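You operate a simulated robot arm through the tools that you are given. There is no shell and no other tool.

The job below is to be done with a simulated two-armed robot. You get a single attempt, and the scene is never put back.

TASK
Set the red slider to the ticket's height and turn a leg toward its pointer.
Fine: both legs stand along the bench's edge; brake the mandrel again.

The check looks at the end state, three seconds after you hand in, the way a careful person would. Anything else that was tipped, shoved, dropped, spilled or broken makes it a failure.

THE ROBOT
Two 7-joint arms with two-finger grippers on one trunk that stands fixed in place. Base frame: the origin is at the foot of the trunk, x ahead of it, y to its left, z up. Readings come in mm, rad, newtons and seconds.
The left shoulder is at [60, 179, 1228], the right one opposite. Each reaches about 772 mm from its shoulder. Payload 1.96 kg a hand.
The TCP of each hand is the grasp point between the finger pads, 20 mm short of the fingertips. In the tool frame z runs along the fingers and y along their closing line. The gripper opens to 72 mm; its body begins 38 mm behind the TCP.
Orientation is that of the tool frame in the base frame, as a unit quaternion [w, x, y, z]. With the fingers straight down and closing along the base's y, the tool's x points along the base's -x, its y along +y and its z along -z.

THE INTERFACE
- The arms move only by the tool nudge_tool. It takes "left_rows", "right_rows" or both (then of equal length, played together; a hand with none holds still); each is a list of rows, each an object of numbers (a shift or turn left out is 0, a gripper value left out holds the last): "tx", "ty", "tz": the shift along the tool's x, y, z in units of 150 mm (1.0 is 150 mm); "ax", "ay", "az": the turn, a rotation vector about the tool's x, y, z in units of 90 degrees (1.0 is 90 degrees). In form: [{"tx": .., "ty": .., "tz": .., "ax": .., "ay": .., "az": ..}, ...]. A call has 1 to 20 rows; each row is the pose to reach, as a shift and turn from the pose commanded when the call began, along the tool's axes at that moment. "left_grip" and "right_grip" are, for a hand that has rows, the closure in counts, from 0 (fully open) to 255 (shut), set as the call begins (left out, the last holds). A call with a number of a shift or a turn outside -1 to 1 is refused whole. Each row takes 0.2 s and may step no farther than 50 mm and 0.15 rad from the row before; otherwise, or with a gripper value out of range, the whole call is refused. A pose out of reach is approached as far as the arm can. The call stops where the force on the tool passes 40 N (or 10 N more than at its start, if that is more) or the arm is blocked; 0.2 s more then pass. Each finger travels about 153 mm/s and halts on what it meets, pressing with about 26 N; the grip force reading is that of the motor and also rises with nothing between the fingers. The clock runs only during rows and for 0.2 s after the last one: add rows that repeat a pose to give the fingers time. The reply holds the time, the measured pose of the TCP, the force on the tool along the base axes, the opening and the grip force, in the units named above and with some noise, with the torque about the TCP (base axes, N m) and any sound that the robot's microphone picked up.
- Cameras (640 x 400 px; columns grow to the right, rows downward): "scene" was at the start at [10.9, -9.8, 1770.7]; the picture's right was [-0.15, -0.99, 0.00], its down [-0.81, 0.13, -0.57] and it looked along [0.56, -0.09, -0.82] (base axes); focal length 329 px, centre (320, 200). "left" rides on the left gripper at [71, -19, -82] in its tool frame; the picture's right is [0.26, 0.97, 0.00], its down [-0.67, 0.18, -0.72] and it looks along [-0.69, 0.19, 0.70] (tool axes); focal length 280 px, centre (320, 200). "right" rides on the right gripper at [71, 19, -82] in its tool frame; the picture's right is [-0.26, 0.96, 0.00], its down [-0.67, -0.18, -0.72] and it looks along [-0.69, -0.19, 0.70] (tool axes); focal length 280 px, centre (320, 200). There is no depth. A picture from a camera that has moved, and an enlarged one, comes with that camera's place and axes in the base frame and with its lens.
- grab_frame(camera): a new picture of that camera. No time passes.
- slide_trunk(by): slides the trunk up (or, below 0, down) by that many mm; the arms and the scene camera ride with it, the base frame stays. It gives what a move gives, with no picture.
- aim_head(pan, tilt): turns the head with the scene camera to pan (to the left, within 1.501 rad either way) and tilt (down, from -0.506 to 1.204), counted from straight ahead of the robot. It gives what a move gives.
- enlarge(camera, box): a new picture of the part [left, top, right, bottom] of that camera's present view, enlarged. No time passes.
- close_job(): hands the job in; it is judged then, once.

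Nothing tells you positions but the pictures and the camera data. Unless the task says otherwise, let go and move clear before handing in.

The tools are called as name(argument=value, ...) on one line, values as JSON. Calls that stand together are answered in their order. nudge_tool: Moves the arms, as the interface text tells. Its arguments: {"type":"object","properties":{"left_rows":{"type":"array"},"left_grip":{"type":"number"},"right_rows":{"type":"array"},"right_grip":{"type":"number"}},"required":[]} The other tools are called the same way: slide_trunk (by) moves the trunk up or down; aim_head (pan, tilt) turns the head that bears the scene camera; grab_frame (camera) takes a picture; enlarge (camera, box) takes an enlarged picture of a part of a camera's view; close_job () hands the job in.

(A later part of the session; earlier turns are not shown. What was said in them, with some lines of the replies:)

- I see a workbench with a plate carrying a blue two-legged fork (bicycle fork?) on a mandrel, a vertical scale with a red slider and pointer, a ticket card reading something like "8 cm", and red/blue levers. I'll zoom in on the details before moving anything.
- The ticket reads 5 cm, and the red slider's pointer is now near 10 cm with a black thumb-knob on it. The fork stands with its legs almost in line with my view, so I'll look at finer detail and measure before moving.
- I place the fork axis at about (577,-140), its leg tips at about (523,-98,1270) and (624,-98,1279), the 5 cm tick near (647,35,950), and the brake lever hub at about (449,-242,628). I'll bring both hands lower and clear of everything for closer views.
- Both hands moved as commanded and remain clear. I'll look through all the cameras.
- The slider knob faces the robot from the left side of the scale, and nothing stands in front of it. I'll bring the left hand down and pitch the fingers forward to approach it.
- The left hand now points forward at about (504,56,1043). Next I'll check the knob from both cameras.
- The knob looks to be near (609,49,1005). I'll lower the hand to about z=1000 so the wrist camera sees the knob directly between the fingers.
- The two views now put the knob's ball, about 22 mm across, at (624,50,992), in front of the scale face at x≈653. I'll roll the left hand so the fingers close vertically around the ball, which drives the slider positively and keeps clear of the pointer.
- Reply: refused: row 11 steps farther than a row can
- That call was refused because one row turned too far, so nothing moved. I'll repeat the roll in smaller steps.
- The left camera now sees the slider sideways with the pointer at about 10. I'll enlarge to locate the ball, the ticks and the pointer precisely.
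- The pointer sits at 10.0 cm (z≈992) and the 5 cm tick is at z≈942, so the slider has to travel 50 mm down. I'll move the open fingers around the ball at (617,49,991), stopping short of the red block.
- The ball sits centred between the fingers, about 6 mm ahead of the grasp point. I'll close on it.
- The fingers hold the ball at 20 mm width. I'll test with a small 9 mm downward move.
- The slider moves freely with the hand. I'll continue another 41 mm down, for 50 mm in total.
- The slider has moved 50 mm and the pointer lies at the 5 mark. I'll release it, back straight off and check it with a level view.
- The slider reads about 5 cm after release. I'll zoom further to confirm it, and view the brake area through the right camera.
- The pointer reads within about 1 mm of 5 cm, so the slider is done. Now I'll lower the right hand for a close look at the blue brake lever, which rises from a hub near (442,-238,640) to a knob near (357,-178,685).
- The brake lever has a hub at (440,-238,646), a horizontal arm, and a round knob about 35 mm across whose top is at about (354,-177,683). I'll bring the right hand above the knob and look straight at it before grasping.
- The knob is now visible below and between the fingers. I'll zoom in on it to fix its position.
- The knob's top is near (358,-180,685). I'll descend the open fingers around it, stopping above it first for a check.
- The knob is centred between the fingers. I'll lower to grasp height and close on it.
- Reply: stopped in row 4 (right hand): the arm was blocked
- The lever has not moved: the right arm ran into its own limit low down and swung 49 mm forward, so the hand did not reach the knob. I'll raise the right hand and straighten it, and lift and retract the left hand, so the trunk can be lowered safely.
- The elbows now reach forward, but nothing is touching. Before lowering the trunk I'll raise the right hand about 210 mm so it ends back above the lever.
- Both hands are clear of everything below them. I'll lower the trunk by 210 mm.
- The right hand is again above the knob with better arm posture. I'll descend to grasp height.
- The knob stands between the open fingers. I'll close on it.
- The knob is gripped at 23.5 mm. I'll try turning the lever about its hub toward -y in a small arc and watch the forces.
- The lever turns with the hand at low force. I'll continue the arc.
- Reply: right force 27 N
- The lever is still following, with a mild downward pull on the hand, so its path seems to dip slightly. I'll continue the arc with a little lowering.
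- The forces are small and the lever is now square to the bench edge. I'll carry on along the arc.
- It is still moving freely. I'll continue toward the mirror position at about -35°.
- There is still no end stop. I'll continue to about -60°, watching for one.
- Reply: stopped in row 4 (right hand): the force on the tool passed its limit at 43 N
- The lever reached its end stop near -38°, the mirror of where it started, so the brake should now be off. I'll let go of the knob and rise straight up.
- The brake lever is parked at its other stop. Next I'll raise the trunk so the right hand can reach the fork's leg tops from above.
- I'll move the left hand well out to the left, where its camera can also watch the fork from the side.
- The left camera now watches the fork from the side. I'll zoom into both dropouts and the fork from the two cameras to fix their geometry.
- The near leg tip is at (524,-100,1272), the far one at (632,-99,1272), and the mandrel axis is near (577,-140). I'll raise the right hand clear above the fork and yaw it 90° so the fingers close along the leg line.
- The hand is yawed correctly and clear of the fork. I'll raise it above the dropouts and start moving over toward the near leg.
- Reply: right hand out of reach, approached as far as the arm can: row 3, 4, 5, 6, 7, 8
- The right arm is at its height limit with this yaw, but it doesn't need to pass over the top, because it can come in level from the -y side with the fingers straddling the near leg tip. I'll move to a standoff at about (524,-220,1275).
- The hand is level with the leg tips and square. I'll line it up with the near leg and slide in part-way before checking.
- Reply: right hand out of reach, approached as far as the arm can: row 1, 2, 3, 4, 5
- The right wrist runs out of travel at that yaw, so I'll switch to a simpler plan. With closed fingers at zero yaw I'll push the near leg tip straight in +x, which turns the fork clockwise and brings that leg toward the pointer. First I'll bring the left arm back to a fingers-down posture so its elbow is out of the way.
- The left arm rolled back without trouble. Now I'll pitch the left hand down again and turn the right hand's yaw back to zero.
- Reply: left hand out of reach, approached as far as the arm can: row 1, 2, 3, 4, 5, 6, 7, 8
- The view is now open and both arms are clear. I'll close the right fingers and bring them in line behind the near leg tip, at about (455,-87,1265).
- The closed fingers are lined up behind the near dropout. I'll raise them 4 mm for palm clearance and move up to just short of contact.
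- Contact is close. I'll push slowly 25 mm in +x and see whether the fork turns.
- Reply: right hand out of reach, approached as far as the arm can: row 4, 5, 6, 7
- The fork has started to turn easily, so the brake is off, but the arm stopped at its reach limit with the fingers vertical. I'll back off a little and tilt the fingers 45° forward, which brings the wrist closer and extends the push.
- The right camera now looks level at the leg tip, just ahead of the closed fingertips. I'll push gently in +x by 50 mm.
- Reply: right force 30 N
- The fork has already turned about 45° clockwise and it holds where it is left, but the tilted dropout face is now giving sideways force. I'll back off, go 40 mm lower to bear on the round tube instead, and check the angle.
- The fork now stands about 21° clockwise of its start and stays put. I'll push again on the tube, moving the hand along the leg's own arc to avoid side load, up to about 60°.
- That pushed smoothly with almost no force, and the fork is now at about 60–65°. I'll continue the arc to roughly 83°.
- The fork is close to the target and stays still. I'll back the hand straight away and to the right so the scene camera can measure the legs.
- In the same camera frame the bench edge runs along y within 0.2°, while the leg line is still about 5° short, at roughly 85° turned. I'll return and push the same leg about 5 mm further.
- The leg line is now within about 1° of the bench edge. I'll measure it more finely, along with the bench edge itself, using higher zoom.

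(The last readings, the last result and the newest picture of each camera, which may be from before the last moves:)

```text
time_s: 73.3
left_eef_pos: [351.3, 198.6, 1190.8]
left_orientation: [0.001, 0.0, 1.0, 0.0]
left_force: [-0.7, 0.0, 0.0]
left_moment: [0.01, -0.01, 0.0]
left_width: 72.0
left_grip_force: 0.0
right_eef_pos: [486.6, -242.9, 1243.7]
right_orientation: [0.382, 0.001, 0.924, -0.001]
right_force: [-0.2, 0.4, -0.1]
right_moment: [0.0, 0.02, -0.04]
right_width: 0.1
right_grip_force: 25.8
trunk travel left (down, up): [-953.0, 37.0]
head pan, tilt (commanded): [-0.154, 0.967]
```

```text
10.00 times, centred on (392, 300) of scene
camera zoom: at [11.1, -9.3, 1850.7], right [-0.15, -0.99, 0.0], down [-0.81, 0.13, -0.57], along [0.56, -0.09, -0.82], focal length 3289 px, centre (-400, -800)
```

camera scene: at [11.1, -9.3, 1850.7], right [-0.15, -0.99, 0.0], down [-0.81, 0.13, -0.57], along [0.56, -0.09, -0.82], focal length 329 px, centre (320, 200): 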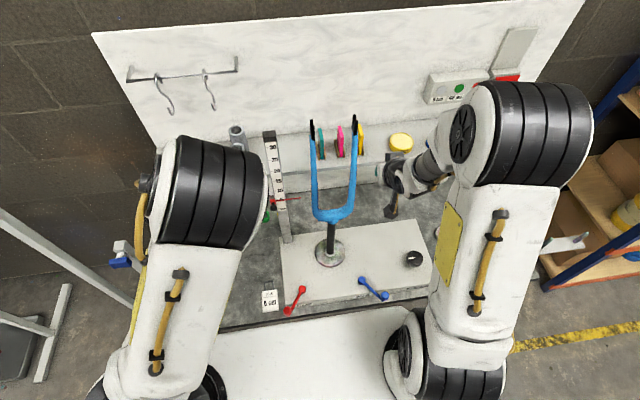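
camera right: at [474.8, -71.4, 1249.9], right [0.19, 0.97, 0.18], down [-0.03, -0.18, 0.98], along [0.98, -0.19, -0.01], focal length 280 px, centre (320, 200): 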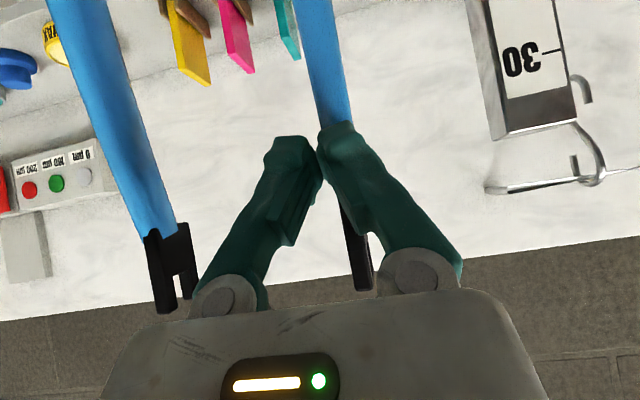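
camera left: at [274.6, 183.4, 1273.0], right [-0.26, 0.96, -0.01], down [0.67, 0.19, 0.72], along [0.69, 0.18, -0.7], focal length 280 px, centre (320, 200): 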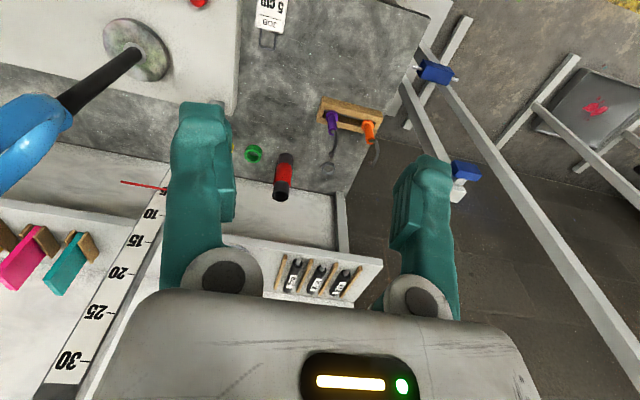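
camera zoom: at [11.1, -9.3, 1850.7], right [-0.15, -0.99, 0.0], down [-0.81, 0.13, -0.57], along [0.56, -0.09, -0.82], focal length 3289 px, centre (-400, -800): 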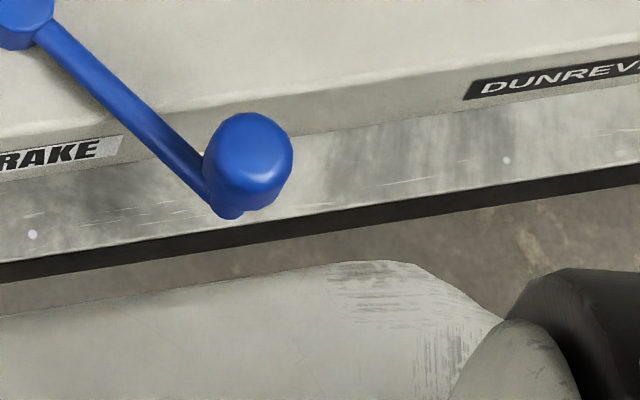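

The leg line reads about 0.9° short of parallel to the bench edge, and the edge itself lies along y to about 0.05°. One more push of under 1 mm should square it.

nudge_tool(right_rows=[{"ty": 0.25}, {"ty": 0.5}, {"ty": 0.75}, {"ty": 0.997}, {"ty": 0.997, "tx": -0.12, "tz": 0.12}, {"ty": 0.997, "tx": -0.25, "tz": 0.25}, {"ty": 0.997, "tx": -0.35, "tz": 0.35}, {"ty": 0.997, "tx": -0.41, "tz": 0.41}, {"ty": 0.997, "tx": -0.435, "tz": 0.435}, {"ty": 0.997, "tx": -0.445, "tz": 0.445}, {"ty": 0.997, "tx": -0.45, "tz": 0.45}, {"ty": 0.997, "tx": -0.4555, "tz": 0.4555}, {"ty": 0.997, "tx": -0.4555, "tz": 0.4555}])

nudge_tool(right_rows=[{"tx": 0.1, "tz": -0.1}, {"tx": 0.25, "tz": -0.25}, {"tx": 0.4, "tz": -0.4}, {"tx": 0.45, "tz": -0.45, "ty": -0.25}, {"tx": 0.45, "tz": -0.45, "ty": -0.5}, {"tx": 0.45, "tz": -0.45, "ty": -0.75}, {"tx": 0.45, "tz": -0.45, "ty": -1.0}, {"tx": 0.45, "tz": -0.45, "ty": -1.0}])

enlarge(camera="scene", box=[296, 112, 328, 132])

enlarge(camera="scene", box=[338, 106, 370, 126])

grab_frame(camera="scene")

```text
time_s: 76.1
left_eef_pos: [349.5, 199.4, 1190.4]
left_orientation: [0.0, -0.001, 1.0, 0.0]
left_force: [-0.2, 0.7, 0.7]
left_moment: [0.01, -0.05, -0.04]
left_width: 72.1
left_grip_force: 0.1
right_eef_pos: [584.4, -91.4, 1241.8]
right_orientation: [0.382, 0.0, 0.924, -0.001]
right_force: [-0.4, 0.0, 0.2]
right_moment: [0.0, 0.02, -0.02]
right_width: 0.1
right_grip_force: 25.7
trunk travel left (down, up): [-953.0, 37.0]
head pan, tilt (commanded): [-0.154, 0.967]
```

```text
time_s: 77.9
left_eef_pos: [351.0, 199.1, 1191.4]
left_orientation: [0.0, 0.0, 1.0, 0.0]
left_force: [-0.1, -0.4, 1.0]
left_moment: [0.01, 0.01, -0.02]
left_width: 71.8
left_grip_force: 0.2
right_eef_pos: [490.0, -243.0, 1244.9]
right_orientation: [0.382, -0.001, 0.924, 0.0]
right_force: [0.5, -0.4, 0.2]
right_moment: [-0.02, 0.0, 0.0]
right_width: 0.0
right_grip_force: 26.2
trunk travel left (down, up): [-953.0, 37.0]
head pan, tilt (commanded): [-0.154, 0.967]
```

```text
16.00 times, centred on (312, 122) of scene
camera zoom: at [10.9, -9.1, 1850.7], right [-0.15, -0.99, 0.0], down [-0.81, 0.13, -0.57], along [0.56, -0.09, -0.82], focal length 5263 px, centre (448, 1448)
```

zoom: 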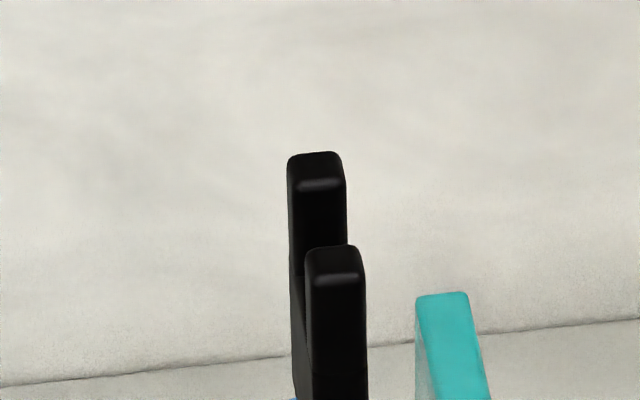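

```text
16.00 times, centred on (354, 116) of scene
camera zoom: at [10.9, -9.1, 1850.7], right [-0.15, -0.99, 0.0], down [-0.81, 0.13, -0.57], along [0.56, -0.09, -0.82], focal length 5263 px, centre (-224, 1544)
```

zoom: 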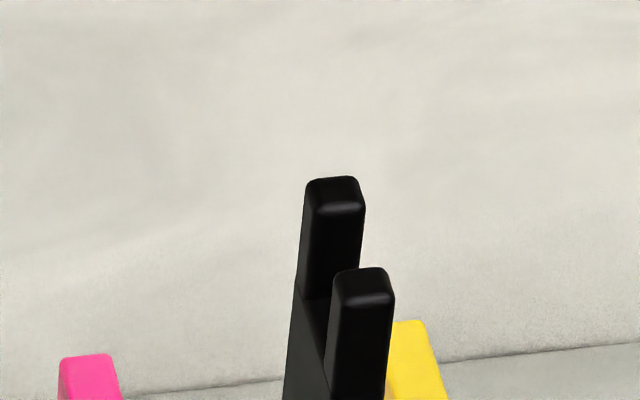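

```text
taken
camera scene: at [10.9, -9.1, 1850.7], right [-0.15, -0.99, 0.0], down [-0.81, 0.13, -0.57], along [0.56, -0.09, -0.82], focal length 329 px, centre (320, 200)
```

scene: 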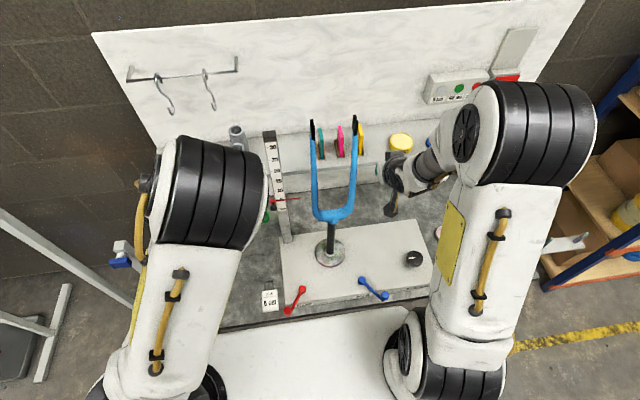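

The legs now read about 90.1° from the start, within roughly 0.2° of the bench edge, with one leg toward the pointer. Next I'll re-apply the brake, bringing the right hand back to its fingers-down posture above the lever side and open.

nudge_tool(right_rows=[{"tx": 0.15, "tz": -0.15, "ty": -0.1}, {"tx": 0.3, "tz": -0.3, "ty": -0.2}, {"tx": 0.45, "tz": -0.45, "ty": -0.3, "ay": 0.05}, {"tx": 0.594, "tz": -0.594, "ty": -0.393, "ay": 0.13}, {"tx": 0.594, "tz": -0.594, "ty": -0.393, "ay": 0.22}, {"tx": 0.594, "tz": -0.594, "ty": -0.393, "ay": 0.31}, {"tx": 0.594, "tz": -0.594, "ty": -0.393, "ay": 0.4}, {"tx": 0.594, "tz": -0.594, "ty": -0.393, "ay": 0.48}, {"tx": 0.594, "tz": -0.594, "ty": -0.393, "ay": 0.5}, {"tx": 0.594, "tz": -0.594, "ty": -0.393, "ay": 0.5}], right_grip=0)

grab_frame(camera="scene")

```text
time_s: 80.1
left_eef_pos: [349.4, 198.4, 1191.0]
left_orientation: [0.0, 0.0, 1.0, 0.001]
left_force: [0.7, -0.3, -0.3]
left_moment: [-0.01, 0.02, -0.03]
left_width: 71.9
left_grip_force: 0.0
right_eef_pos: [363.0, -301.5, 1242.0]
right_orientation: [-0.002, 0.001, 1.0, 0.0]
right_force: [0.2, 0.4, -0.8]
right_moment: [0.03, 0.01, -0.02]
right_width: 72.1
right_grip_force: 0.0
trunk travel left (down, up): [-953.0, 37.0]
head pan, tilt (commanded): [-0.154, 0.967]
```

```text
taken
camera scene: at [10.1, -10.0, 1850.7], right [-0.15, -0.99, 0.0], down [-0.81, 0.13, -0.57], along [0.56, -0.09, -0.82], focal length 329 px, centre (320, 200)
```

scene: 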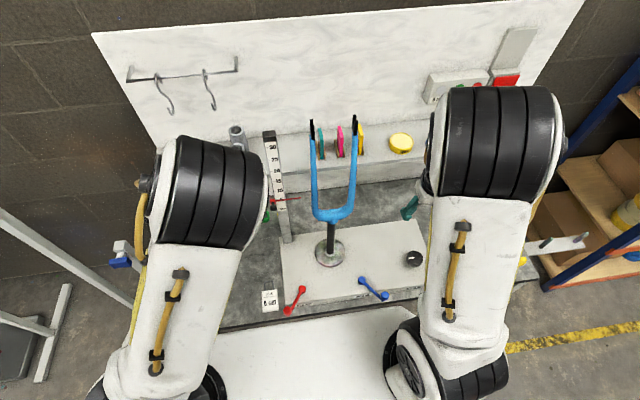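

Everything is clear below. I'll lower the trunk by 290 mm as before.

slide_trunk(by=-290)

grab_frame(camera="right")

grab_frame(camera="scene")

```text
time_s: 83.0
left_eef_pos: [349.8, 197.4, 901.0]
left_orientation: [0.0, 0.0, 1.0, 0.0]
left_force: [-0.2, 0.4, 0.3]
left_moment: [-0.02, 0.02, 0.02]
left_width: 72.0
left_grip_force: 0.1
right_eef_pos: [363.8, -302.0, 953.1]
right_orientation: [-0.002, 0.0, 1.0, 0.0]
right_force: [0.1, 0.6, 0.7]
right_moment: [0.0, -0.01, 0.02]
right_width: 72.1
right_grip_force: 0.0
trunk travel left (down, up): [-663.0, 327.0]
head pan, tilt (commanded): [-0.154, 0.967]
```

```text
taken
camera right: at [292.1, -281.1, 1035.4], right [0.26, 0.97, 0.0], down [0.68, -0.18, 0.71], along [0.69, -0.19, -0.7], focal length 280 px, centre (320, 200)
```

right: 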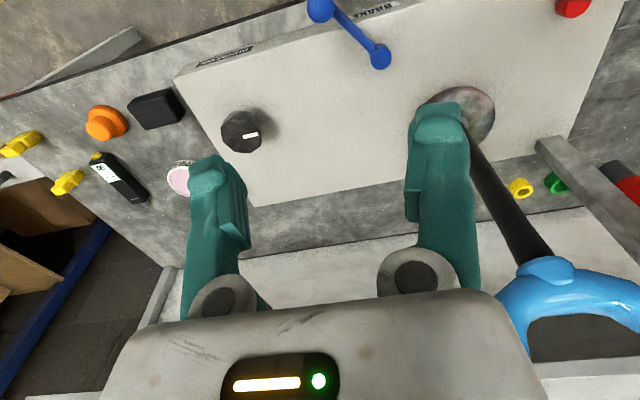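

```text
taken
camera scene: at [10.8, -9.8, 1560.8], right [-0.15, -0.99, 0.0], down [-0.81, 0.13, -0.57], along [0.56, -0.09, -0.82], focal length 329 px, centre (320, 200)
```

scene: 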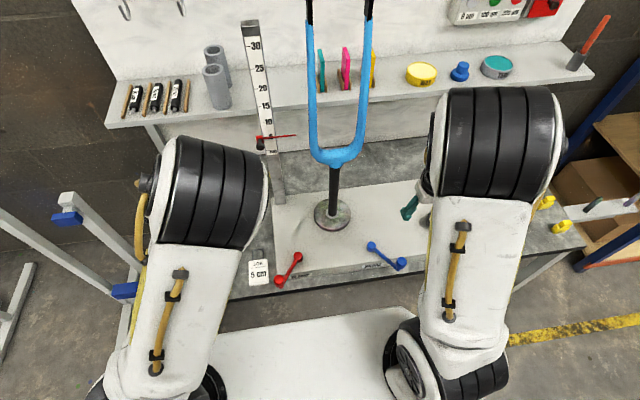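

The view shows the fork square to the bench. The DUNREVIN dial's mark looks different from before, so I'll zoom in to understand it before going on.

enlarge(camera="scene", box=[390, 190, 450, 240])

enlarge(camera="right", box=[170, 20, 420, 180])

enlarge(camera="scene", box=[340, 220, 420, 290])

```text
8.00 times, centred on (420, 215) of scene
camera zoom: at [10.8, -9.8, 1560.8], right [-0.15, -0.99, 0.0], down [-0.81, 0.13, -0.57], along [0.56, -0.09, -0.82], focal length 2631 px, centre (-480, 80)
```

zoom: 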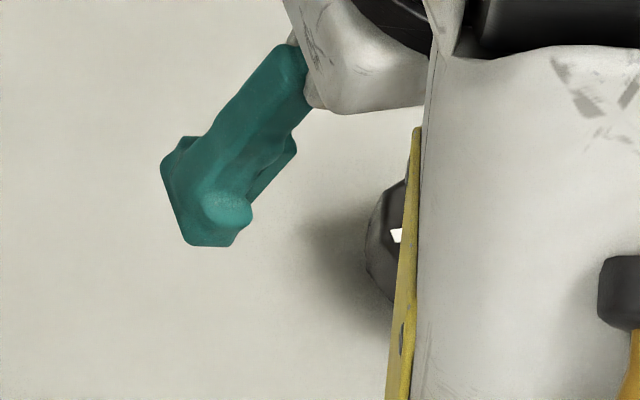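

```text
2.50 times, centred on (295, 100) of right
camera zoom: at [292.1, -281.1, 1035.4], right [0.26, 0.97, 0.0], down [0.68, -0.18, 0.71], along [0.69, -0.19, -0.7], focal length 701 px, centre (382, 450)
```

zoom: 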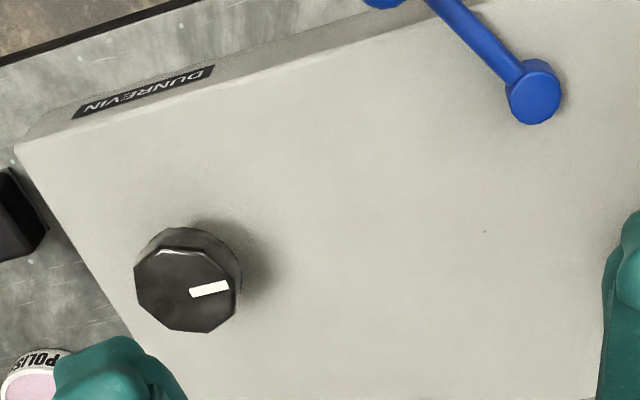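

```text
5.71 times, centred on (380, 255) of scene
camera zoom: at [10.8, -9.8, 1560.8], right [-0.15, -0.99, 0.0], down [-0.81, 0.13, -0.57], along [0.56, -0.09, -0.82], focal length 1880 px, centre (-23, -114)
```

zoom: 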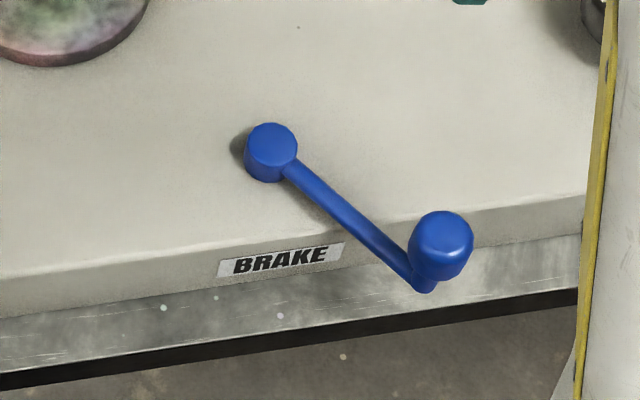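

The dial's mark has turned the same 90° as the fork, so it is simply geared to the mandrel, which is fine. The brake knob is at about (361,-300), so I'll descend to it.

nudge_tool(right_rows=[{"tz": 0.25}, {"tz": 0.5}, {"tz": 0.75}, {"tz": 1.0}, {"tz": 1.0}])

grab_frame(camera="right")

```text
time_s: 84.2
left_eef_pos: [350.1, 198.0, 902.6]
left_orientation: [0.0, 0.0, 1.0, 0.0]
left_force: [-0.4, -0.5, 0.5]
left_moment: [-0.03, 0.0, 0.03]
left_width: 71.7
left_grip_force: 0.0
right_eef_pos: [363.0, -302.8, 802.0]
right_orientation: [-0.001, 0.0, 1.0, 0.0]
right_force: [0.0, -0.5, -0.1]
right_moment: [-0.03, 0.0, -0.01]
right_width: 72.0
right_grip_force: 0.0
trunk travel left (down, up): [-663.0, 327.0]
head pan, tilt (commanded): [-0.154, 0.967]
```

```text
taken
camera right: at [291.6, -282.1, 884.9], right [0.26, 0.97, 0.0], down [0.68, -0.18, 0.71], along [0.69, -0.19, -0.7], focal length 280 px, centre (320, 200)
```

right: 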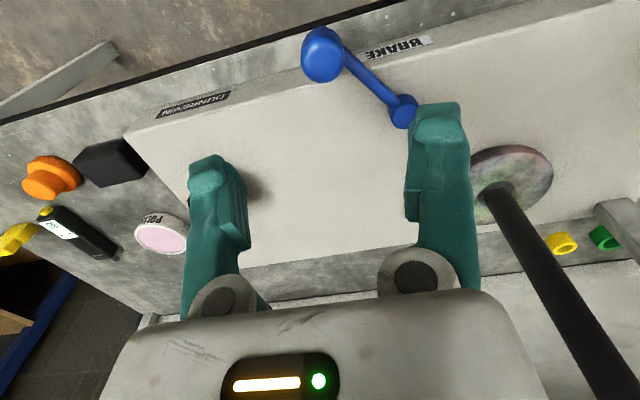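

The knob is at about (358,-299), nicely between the fingers. I'll go down to grasp height with a small correction.

nudge_tool(right_rows=[{"tx": 0.02, "ty": 0.02, "tz": 0.2}, {"tx": 0.02, "ty": 0.02, "tz": 0.4}, {"tx": 0.02, "ty": 0.02, "tz": 0.6}, {"tx": 0.02, "ty": 0.02, "tz": 0.75}, {"tx": 0.02, "ty": 0.02, "tz": 0.885}, {"tx": 0.02, "ty": 0.02, "tz": 0.885}])

grab_frame(camera="right")

```text
time_s: 85.6
left_eef_pos: [349.3, 198.2, 901.5]
left_orientation: [0.0, 0.0, 1.0, 0.0]
left_force: [0.8, 0.1, -0.6]
left_moment: [-0.02, 0.01, 0.04]
left_width: 71.8
left_grip_force: 0.2
right_eef_pos: [361.2, -299.3, 670.7]
right_orientation: [-0.002, 0.0, 1.0, 0.0]
right_force: [0.7, 0.3, -0.3]
right_moment: [-0.02, -0.01, 0.01]
right_width: 72.2
right_grip_force: 0.1
trunk travel left (down, up): [-663.0, 327.0]
head pan, tilt (commanded): [-0.154, 0.967]
```

```text
taken
camera right: at [288.8, -278.0, 753.5], right [0.26, 0.96, 0.0], down [0.68, -0.18, 0.71], along [0.69, -0.19, -0.7], focal length 280 px, centre (320, 200)
```

right: 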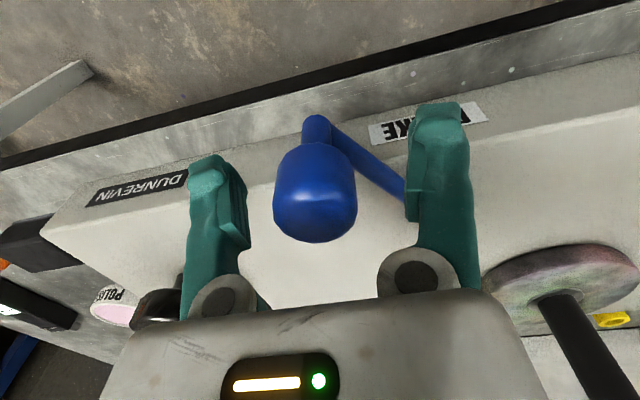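

The knob is between the fingers. I'll close on it.

nudge_tool(right_rows=[{}, {}, {}], right_grip=255)

```text
time_s: 86.4
left_eef_pos: [351.3, 197.5, 900.8]
left_orientation: [0.001, 0.0, 1.0, -0.001]
left_force: [0.4, 0.1, -0.5]
left_moment: [0.0, 0.03, -0.04]
left_width: 72.1
left_grip_force: 0.1
right_eef_pos: [359.4, -299.8, 670.6]
right_orientation: [-0.002, 0.0, 1.0, 0.0]
right_force: [-4.7, -1.4, -6.2]
right_moment: [0.01, 0.01, 0.07]
right_width: 23.3
right_grip_force: 39.4
trunk travel left (down, up): [-663.0, 327.0]
head pan, tilt (commanded): [-0.154, 0.967]
```

The knob is gripped. I'll swing the lever back along its arc, first to the square position.

nudge_tool(right_rows=[{"tx": 0.027, "ty": 0.035, "tz": 0.002}, {"tx": 0.053, "ty": 0.075, "tz": 0.003}, {"tx": 0.08, "ty": 0.127, "tz": 0.003}, {"tx": 0.103, "ty": 0.182, "tz": 0.003}, {"tx": 0.12, "ty": 0.238, "tz": 0.003}, {"tx": 0.133, "ty": 0.296, "tz": 0.003}, {"tx": 0.141, "ty": 0.355, "tz": 0.003}, {"tx": 0.143, "ty": 0.413, "tz": 0.003}, {"tx": 0.143, "ty": 0.413, "tz": 0.003}])

```text
time_s: 88.4
left_eef_pos: [350.9, 198.5, 901.4]
left_orientation: [0.0, 0.0, 1.0, -0.001]
left_force: [0.2, -0.3, 0.4]
left_moment: [-0.02, -0.02, 0.0]
left_width: 72.0
left_grip_force: 0.0
right_eef_pos: [338.1, -236.6, 669.1]
right_orientation: [-0.001, -0.001, 1.0, 0.001]
right_force: [-2.4, -3.9, -5.2]
right_moment: [0.04, -0.34, -0.4]
right_width: 22.9
right_grip_force: 39.7
trunk travel left (down, up): [-663.0, 327.0]
head pan, tilt (commanded): [-0.154, 0.967]
```

The lever is back at the square position with low force. I'll continue to its original braked position.

nudge_tool(right_rows=[{"tx": -0.002, "ty": 0.059}, {"tx": -0.01, "ty": 0.117}, {"tx": -0.023, "ty": 0.175}, {"tx": -0.041, "ty": 0.231, "tz": -0.002}, {"tx": -0.063, "ty": 0.286, "tz": -0.004}, {"tx": -0.091, "ty": 0.338, "tz": -0.006}, {"tx": -0.109, "ty": 0.369, "tz": -0.007}, {"tx": -0.123, "ty": 0.39, "tz": -0.007}, {"tx": -0.123, "ty": 0.39, "tz": -0.007}])

grab_frame(camera="right")

enlarge(camera="scene", box=[240, 220, 420, 300])

```text
time_s: 90.4
left_eef_pos: [351.5, 196.2, 900.8]
left_orientation: [0.0, 0.0, 1.0, 0.001]
left_force: [-0.1, 0.5, 0.0]
left_moment: [0.0, 0.0, 0.03]
left_width: 72.0
left_grip_force: 0.0
right_eef_pos: [359.4, -180.0, 670.2]
right_orientation: [-0.001, 0.0, 1.0, 0.0]
right_force: [-0.5, -8.5, -14.3]
right_moment: [-0.02, 0.04, -0.22]
right_width: 23.5
right_grip_force: 39.6
trunk travel left (down, up): [-663.0, 327.0]
head pan, tilt (commanded): [-0.154, 0.967]
```

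```text
taken
camera right: at [286.7, -159.0, 752.7], right [0.26, 0.97, 0.0], down [0.68, -0.18, 0.71], along [0.69, -0.19, -0.7], focal length 280 px, centre (320, 200)
```

right: 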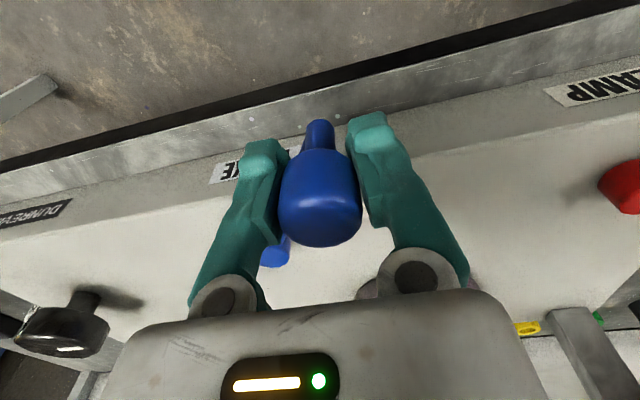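

```text
3.56 times, centred on (330, 260) of scene
camera zoom: at [12.2, -11.7, 1560.8], right [-0.15, -0.99, 0.0], down [-0.81, 0.13, -0.57], along [0.56, -0.09, -0.82], focal length 1170 px, centre (284, -13)
```

zoom: 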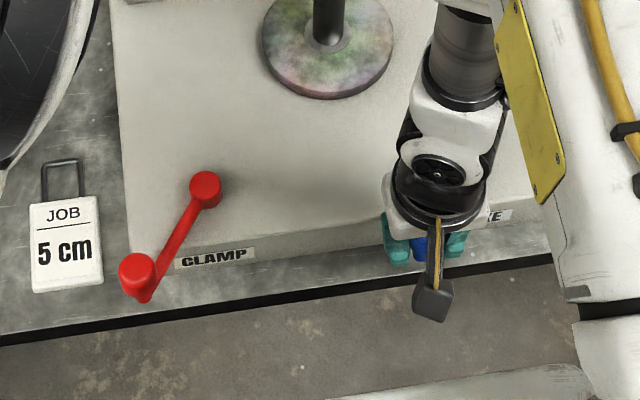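

The lever is back at its starting angle. I'll ease it on gently to be sure it rests against its stop.

nudge_tool(right_rows=[{"tx": -0.006, "ty": 0.009}, {"tx": -0.013, "ty": 0.017}, {"tx": -0.019, "ty": 0.025}, {"tx": -0.024, "ty": 0.031}, {"tx": -0.024, "ty": 0.031}])

grab_frame(camera="right")

```text
time_s: 91.5
left_eef_pos: [349.2, 200.2, 901.9]
left_orientation: [0.0, -0.001, 1.0, 0.0]
left_force: [0.9, 0.8, 0.7]
left_moment: [-0.03, -0.02, 0.01]
left_width: 71.8
left_grip_force: 0.1
right_eef_pos: [357.7, -180.2, 670.9]
right_orientation: [-0.004, 0.003, 1.0, -0.007]
right_force: [-6.6, -22.8, 0.7]
right_moment: [0.11, -1.14, -0.06]
right_width: 23.5
right_grip_force: 40.1
trunk travel left (down, up): [-663.0, 327.0]
head pan, tilt (commanded): [-0.154, 0.967]
stopped in row 5 (right hand): the force on the tool passed its limit at 41 N (the readings are from after the stop); the commanded pose is now the measured one
```

```text
taken
camera right: at [287.6, -157.1, 752.7], right [0.27, 0.96, -0.02], down [0.68, -0.18, 0.71], along [0.68, -0.2, -0.7], focal length 280 px, centre (320, 200)
```

right: 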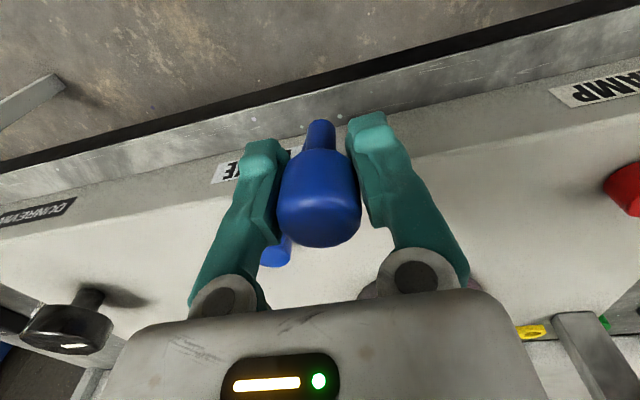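

The lever is firmly against its original stop, so the brake is on. I'll open the fingers and rise straight up.

nudge_tool(right_rows=[{}, {}, {}], right_grip=0)

nudge_tool(right_rows=[{"tz": -0.15}, {"tz": -0.35}, {"tz": -0.6}, {"tz": -0.85}, {"tz": -1.0}, {"tz": -1.0}])

grab_frame(camera="right")

grab_frame(camera="scene")

```text
time_s: 92.3
left_eef_pos: [350.8, 198.8, 901.4]
left_orientation: [0.0, 0.0, 1.0, 0.0]
left_force: [0.2, -0.4, 0.7]
left_moment: [-0.02, 0.0, -0.01]
left_width: 71.9
left_grip_force: 0.0
right_eef_pos: [360.4, -175.9, 670.8]
right_orientation: [-0.002, 0.0, 1.0, -0.004]
right_force: [-0.3, 0.1, 0.3]
right_moment: [-0.04, 0.02, -0.03]
right_width: 72.0
right_grip_force: 0.1
trunk travel left (down, up): [-663.0, 327.0]
head pan, tilt (commanded): [-0.154, 0.967]
```

```text
time_s: 93.7
left_eef_pos: [350.3, 199.4, 902.1]
left_orientation: [0.0, -0.001, 1.0, 0.0]
left_force: [-0.1, 0.2, -0.1]
left_moment: [-0.01, 0.01, -0.01]
left_width: 72.1
left_grip_force: 0.1
right_eef_pos: [359.4, -175.2, 821.4]
right_orientation: [-0.003, 0.001, 1.0, -0.004]
right_force: [1.2, -0.1, 0.1]
right_moment: [0.04, 0.01, 0.0]
right_width: 72.0
right_grip_force: 0.1
trunk travel left (down, up): [-663.0, 327.0]
head pan, tilt (commanded): [-0.154, 0.967]
```

```text
taken
camera right: at [287.4, -154.2, 903.2], right [0.26, 0.96, -0.01], down [0.68, -0.18, 0.71], along [0.69, -0.19, -0.7], focal length 280 px, centre (320, 200)
```

right: 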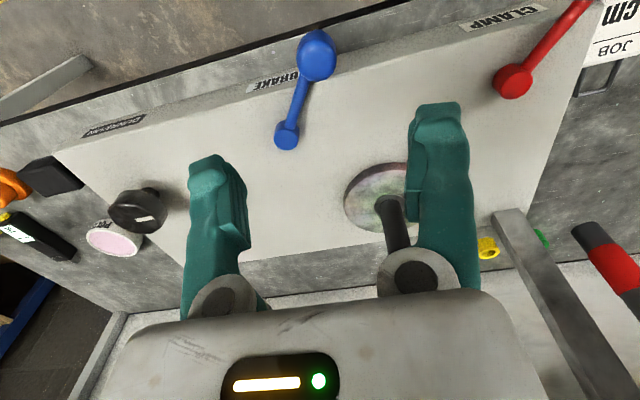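

```text
taken
camera scene: at [11.1, -9.8, 1560.7], right [-0.15, -0.99, 0.0], down [-0.81, 0.13, -0.57], along [0.56, -0.09, -0.82], focal length 329 px, centre (320, 200)
```

scene: 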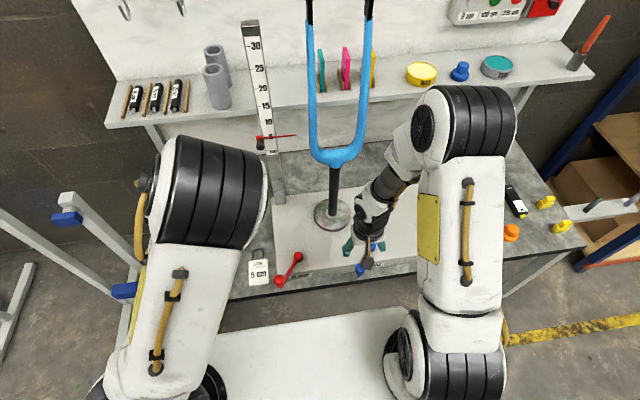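

The lever is back where it began. I'll retract the right hand clear of the bench and raise the trunk for a final check of the fork and slider.

nudge_tool(right_rows=[{"tz": -0.25}, {"tz": -0.5, "tx": 0.1, "ty": -0.15}, {"tz": -0.75, "tx": 0.2, "ty": -0.35}, {"tz": -0.9, "tx": 0.3, "ty": -0.55}, {"tz": -0.9, "tx": 0.4, "ty": -0.75}, {"tz": -0.9, "tx": 0.44, "ty": -0.83}, {"tz": -0.9, "tx": 0.44, "ty": -0.83}])

slide_trunk(by=290)

grab_frame(camera="scene")

enlarge(camera="scene", box=[296, 112, 328, 132])

enlarge(camera="scene", box=[338, 106, 370, 126])

enlarge(camera="scene", box=[256, 180, 320, 220])

enlarge(camera="scene", box=[260, 230, 460, 340])

```text
refused: row 3 steps farther than a row can; nothing moved
```

```text
time_s: 96.7
left_eef_pos: [350.2, 199.7, 1192.0]
left_orientation: [0.0, -0.001, 1.0, 0.0]
left_force: [-0.1, -0.4, -0.7]
left_moment: [0.03, -0.02, -0.02]
left_width: 72.1
left_grip_force: 0.0
right_eef_pos: [361.0, -176.3, 1111.3]
right_orientation: [-0.003, 0.001, 1.0, -0.005]
right_force: [-0.4, 0.2, 0.1]
right_moment: [0.01, 0.02, 0.01]
right_width: 72.1
right_grip_force: 0.0
trunk travel left (down, up): [-953.0, 37.0]
head pan, tilt (commanded): [-0.154, 0.967]
```

```text
taken
camera scene: at [10.9, -9.8, 1850.7], right [-0.15, -0.99, 0.0], down [-0.81, 0.13, -0.57], along [0.56, -0.09, -0.82], focal length 329 px, centre (320, 200)
```

scene: 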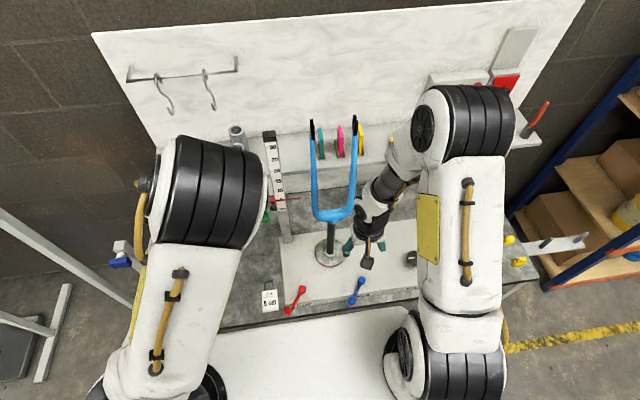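

```text
16.00 times, centred on (312, 122) of scene
camera zoom: at [10.9, -9.8, 1850.7], right [-0.15, -0.99, 0.0], down [-0.81, 0.13, -0.57], along [0.56, -0.09, -0.82], focal length 5263 px, centre (448, 1448)
```

zoom: 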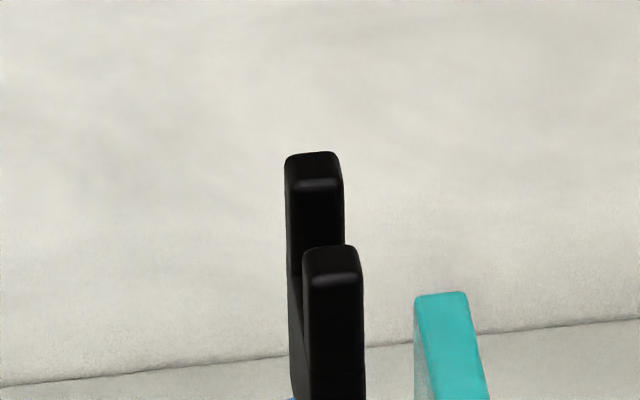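

```text
16.00 times, centred on (354, 116) of scene
camera zoom: at [10.9, -9.8, 1850.7], right [-0.15, -0.99, 0.0], down [-0.81, 0.13, -0.57], along [0.56, -0.09, -0.82], focal length 5263 px, centre (-224, 1544)
```

zoom: 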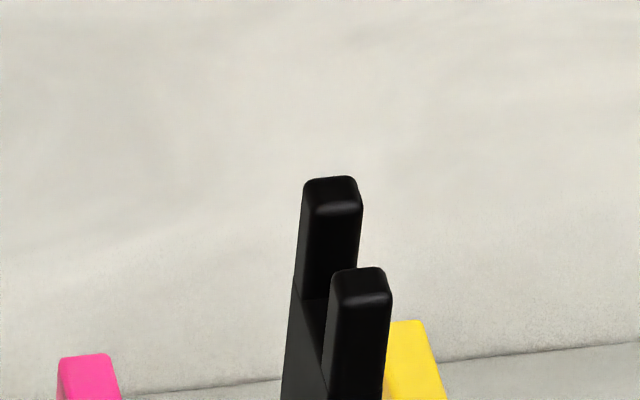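

```text
10.00 times, centred on (288, 200) of scene
camera zoom: at [10.9, -9.8, 1850.7], right [-0.15, -0.99, 0.0], down [-0.81, 0.13, -0.57], along [0.56, -0.09, -0.82], focal length 3289 px, centre (640, 200)
```

zoom: 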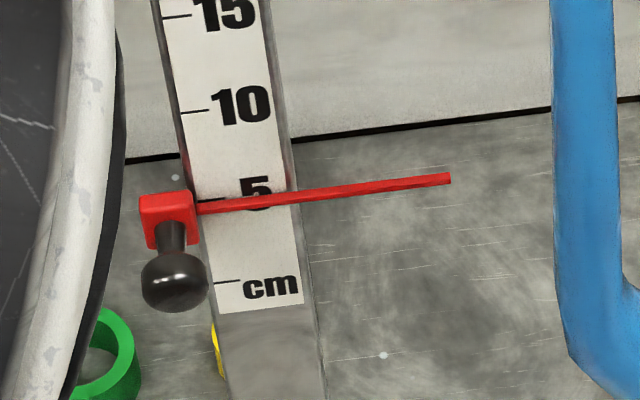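

```text
3.20 times, centred on (360, 285) of scene
camera zoom: at [10.9, -9.8, 1850.7], right [-0.15, -0.99, 0.0], down [-0.81, 0.13, -0.57], along [0.56, -0.09, -0.82], focal length 1052 px, centre (192, -72)
```

zoom: 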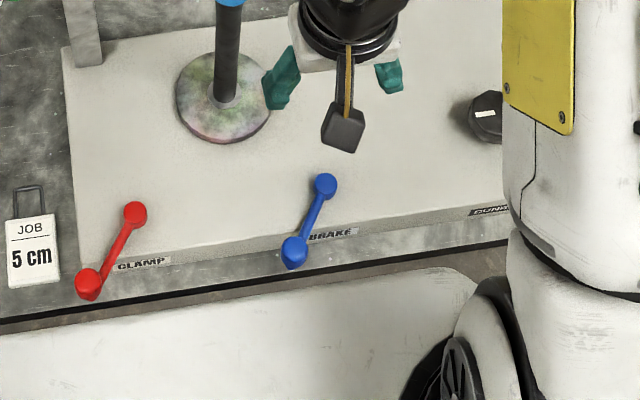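

The fork is unchanged at about 90°, the pointer is at 5 cm, and the brake lever is back at its braked stop. The one refused move did nothing, so I'll now retract the right hand clear of the bench in smaller steps.

nudge_tool(right_rows=[{"tx": 0.1, "ty": -0.15}, {"tx": 0.2, "ty": -0.35}, {"tx": 0.3, "ty": -0.55}, {"tx": 0.4, "ty": -0.75}, {"tx": 0.44, "ty": -0.85}, {"tx": 0.44, "ty": -0.85}])

grab_frame(camera="scene")

enlarge(camera="scene", box=[250, 220, 450, 340])

grab_frame(camera="left")

grab_frame(camera="right")

```text
time_s: 98.1
left_eef_pos: [350.0, 200.7, 1192.1]
left_orientation: [0.0, 0.0, 1.0, 0.0]
left_force: [0.3, -0.7, 0.7]
left_moment: [0.01, -0.03, -0.02]
left_width: 72.1
left_grip_force: 0.1
right_eef_pos: [293.3, -302.8, 1112.2]
right_orientation: [-0.003, 0.001, 1.0, -0.005]
right_force: [-0.3, 0.0, 0.4]
right_moment: [0.02, -0.01, 0.01]
right_width: 72.2
right_grip_force: 0.1
trunk travel left (down, up): [-953.0, 37.0]
head pan, tilt (commanded): [-0.154, 0.967]
```

```text
taken
camera scene: at [11.3, -9.0, 1850.7], right [-0.15, -0.99, 0.0], down [-0.81, 0.13, -0.57], along [0.56, -0.09, -0.82], focal length 329 px, centre (320, 200)
```

scene: 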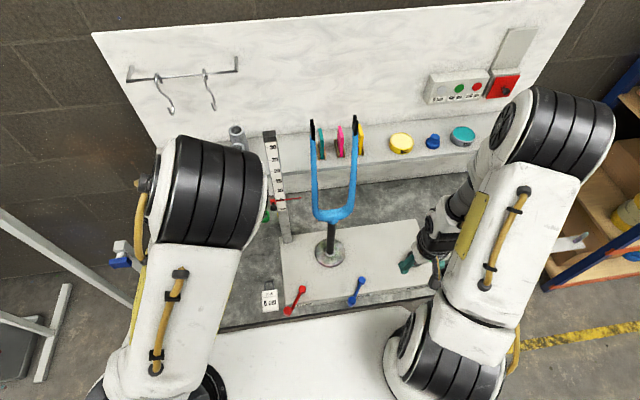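

```text
3.20 times, centred on (350, 280) of scene
camera zoom: at [11.3, -9.0, 1850.7], right [-0.15, -0.99, 0.0], down [-0.81, 0.13, -0.57], along [0.56, -0.09, -0.82], focal length 1052 px, centre (224, -56)
```

zoom: 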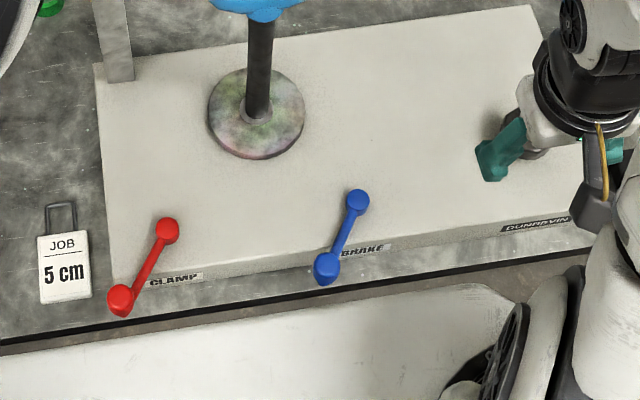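

```text
taken
camera left: at [278.9, 178.5, 1272.9], right [-0.26, 0.96, 0.0], down [0.67, 0.18, 0.72], along [0.69, 0.19, -0.7], focal length 280 px, centre (320, 200)
```

left: 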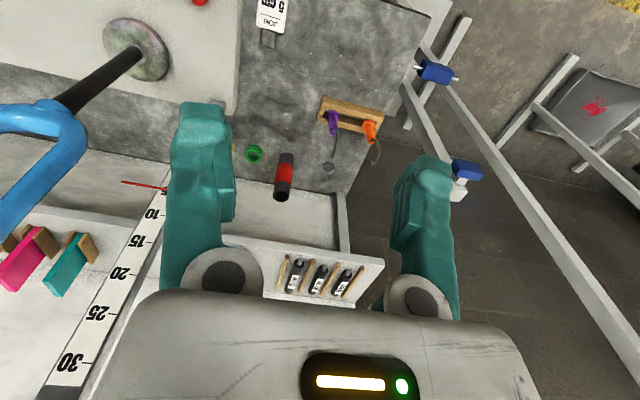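

```text
taken
camera right: at [221.4, -281.4, 1194.4], right [0.26, 0.96, -0.01], down [0.68, -0.18, 0.71], along [0.69, -0.19, -0.7], focal length 280 px, centre (320, 200)
```

right: 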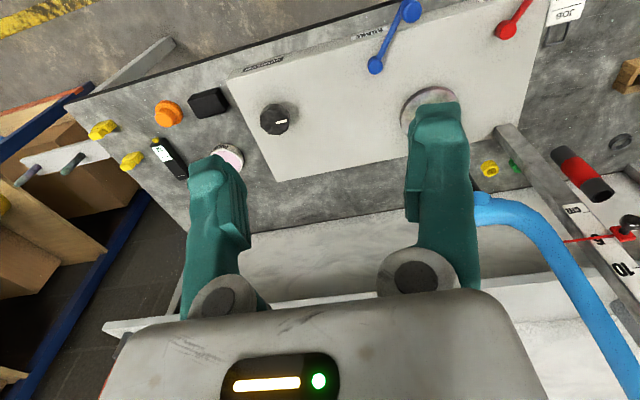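

The pointer stands at 5 cm, both legs lie along the bench edge with one toward the pointer, and the brake lever is at its original braked stop. Nothing else has moved and both hands are empty and clear, so I'll hand in.

close_job()

```text
The job is handed in.
```

The job is handed in. I haven't seen the judgement.

- **Slider:** the ticket reads 5 cm. I moved the red slider down 50 mm from 10 cm. In a level close-up the pointer sits less than 1 mm below the 5 cm tick.
- **Fork:** I turned it clockwise (seen from above) until both legs lay along the bench's edge, within about 0.2° by the camera. One leg is on the pointer's side. A check after braking showed the legs had not moved.
- **Brake:** I swung the lever off to free the mandrel, then returned it to its original stop, where it met firm resistance. I did not push the fork afterwards to test that the brake holds.
- **Dial:** the DUNREVIN dial's mark now points about 90° from where it started. I never touched it, and it turned while I was turning the fork, so I take it to be geared to the mandrel.

Both hands were empty and clear of the bench at hand-in. I saw nothing else moved in the final views.
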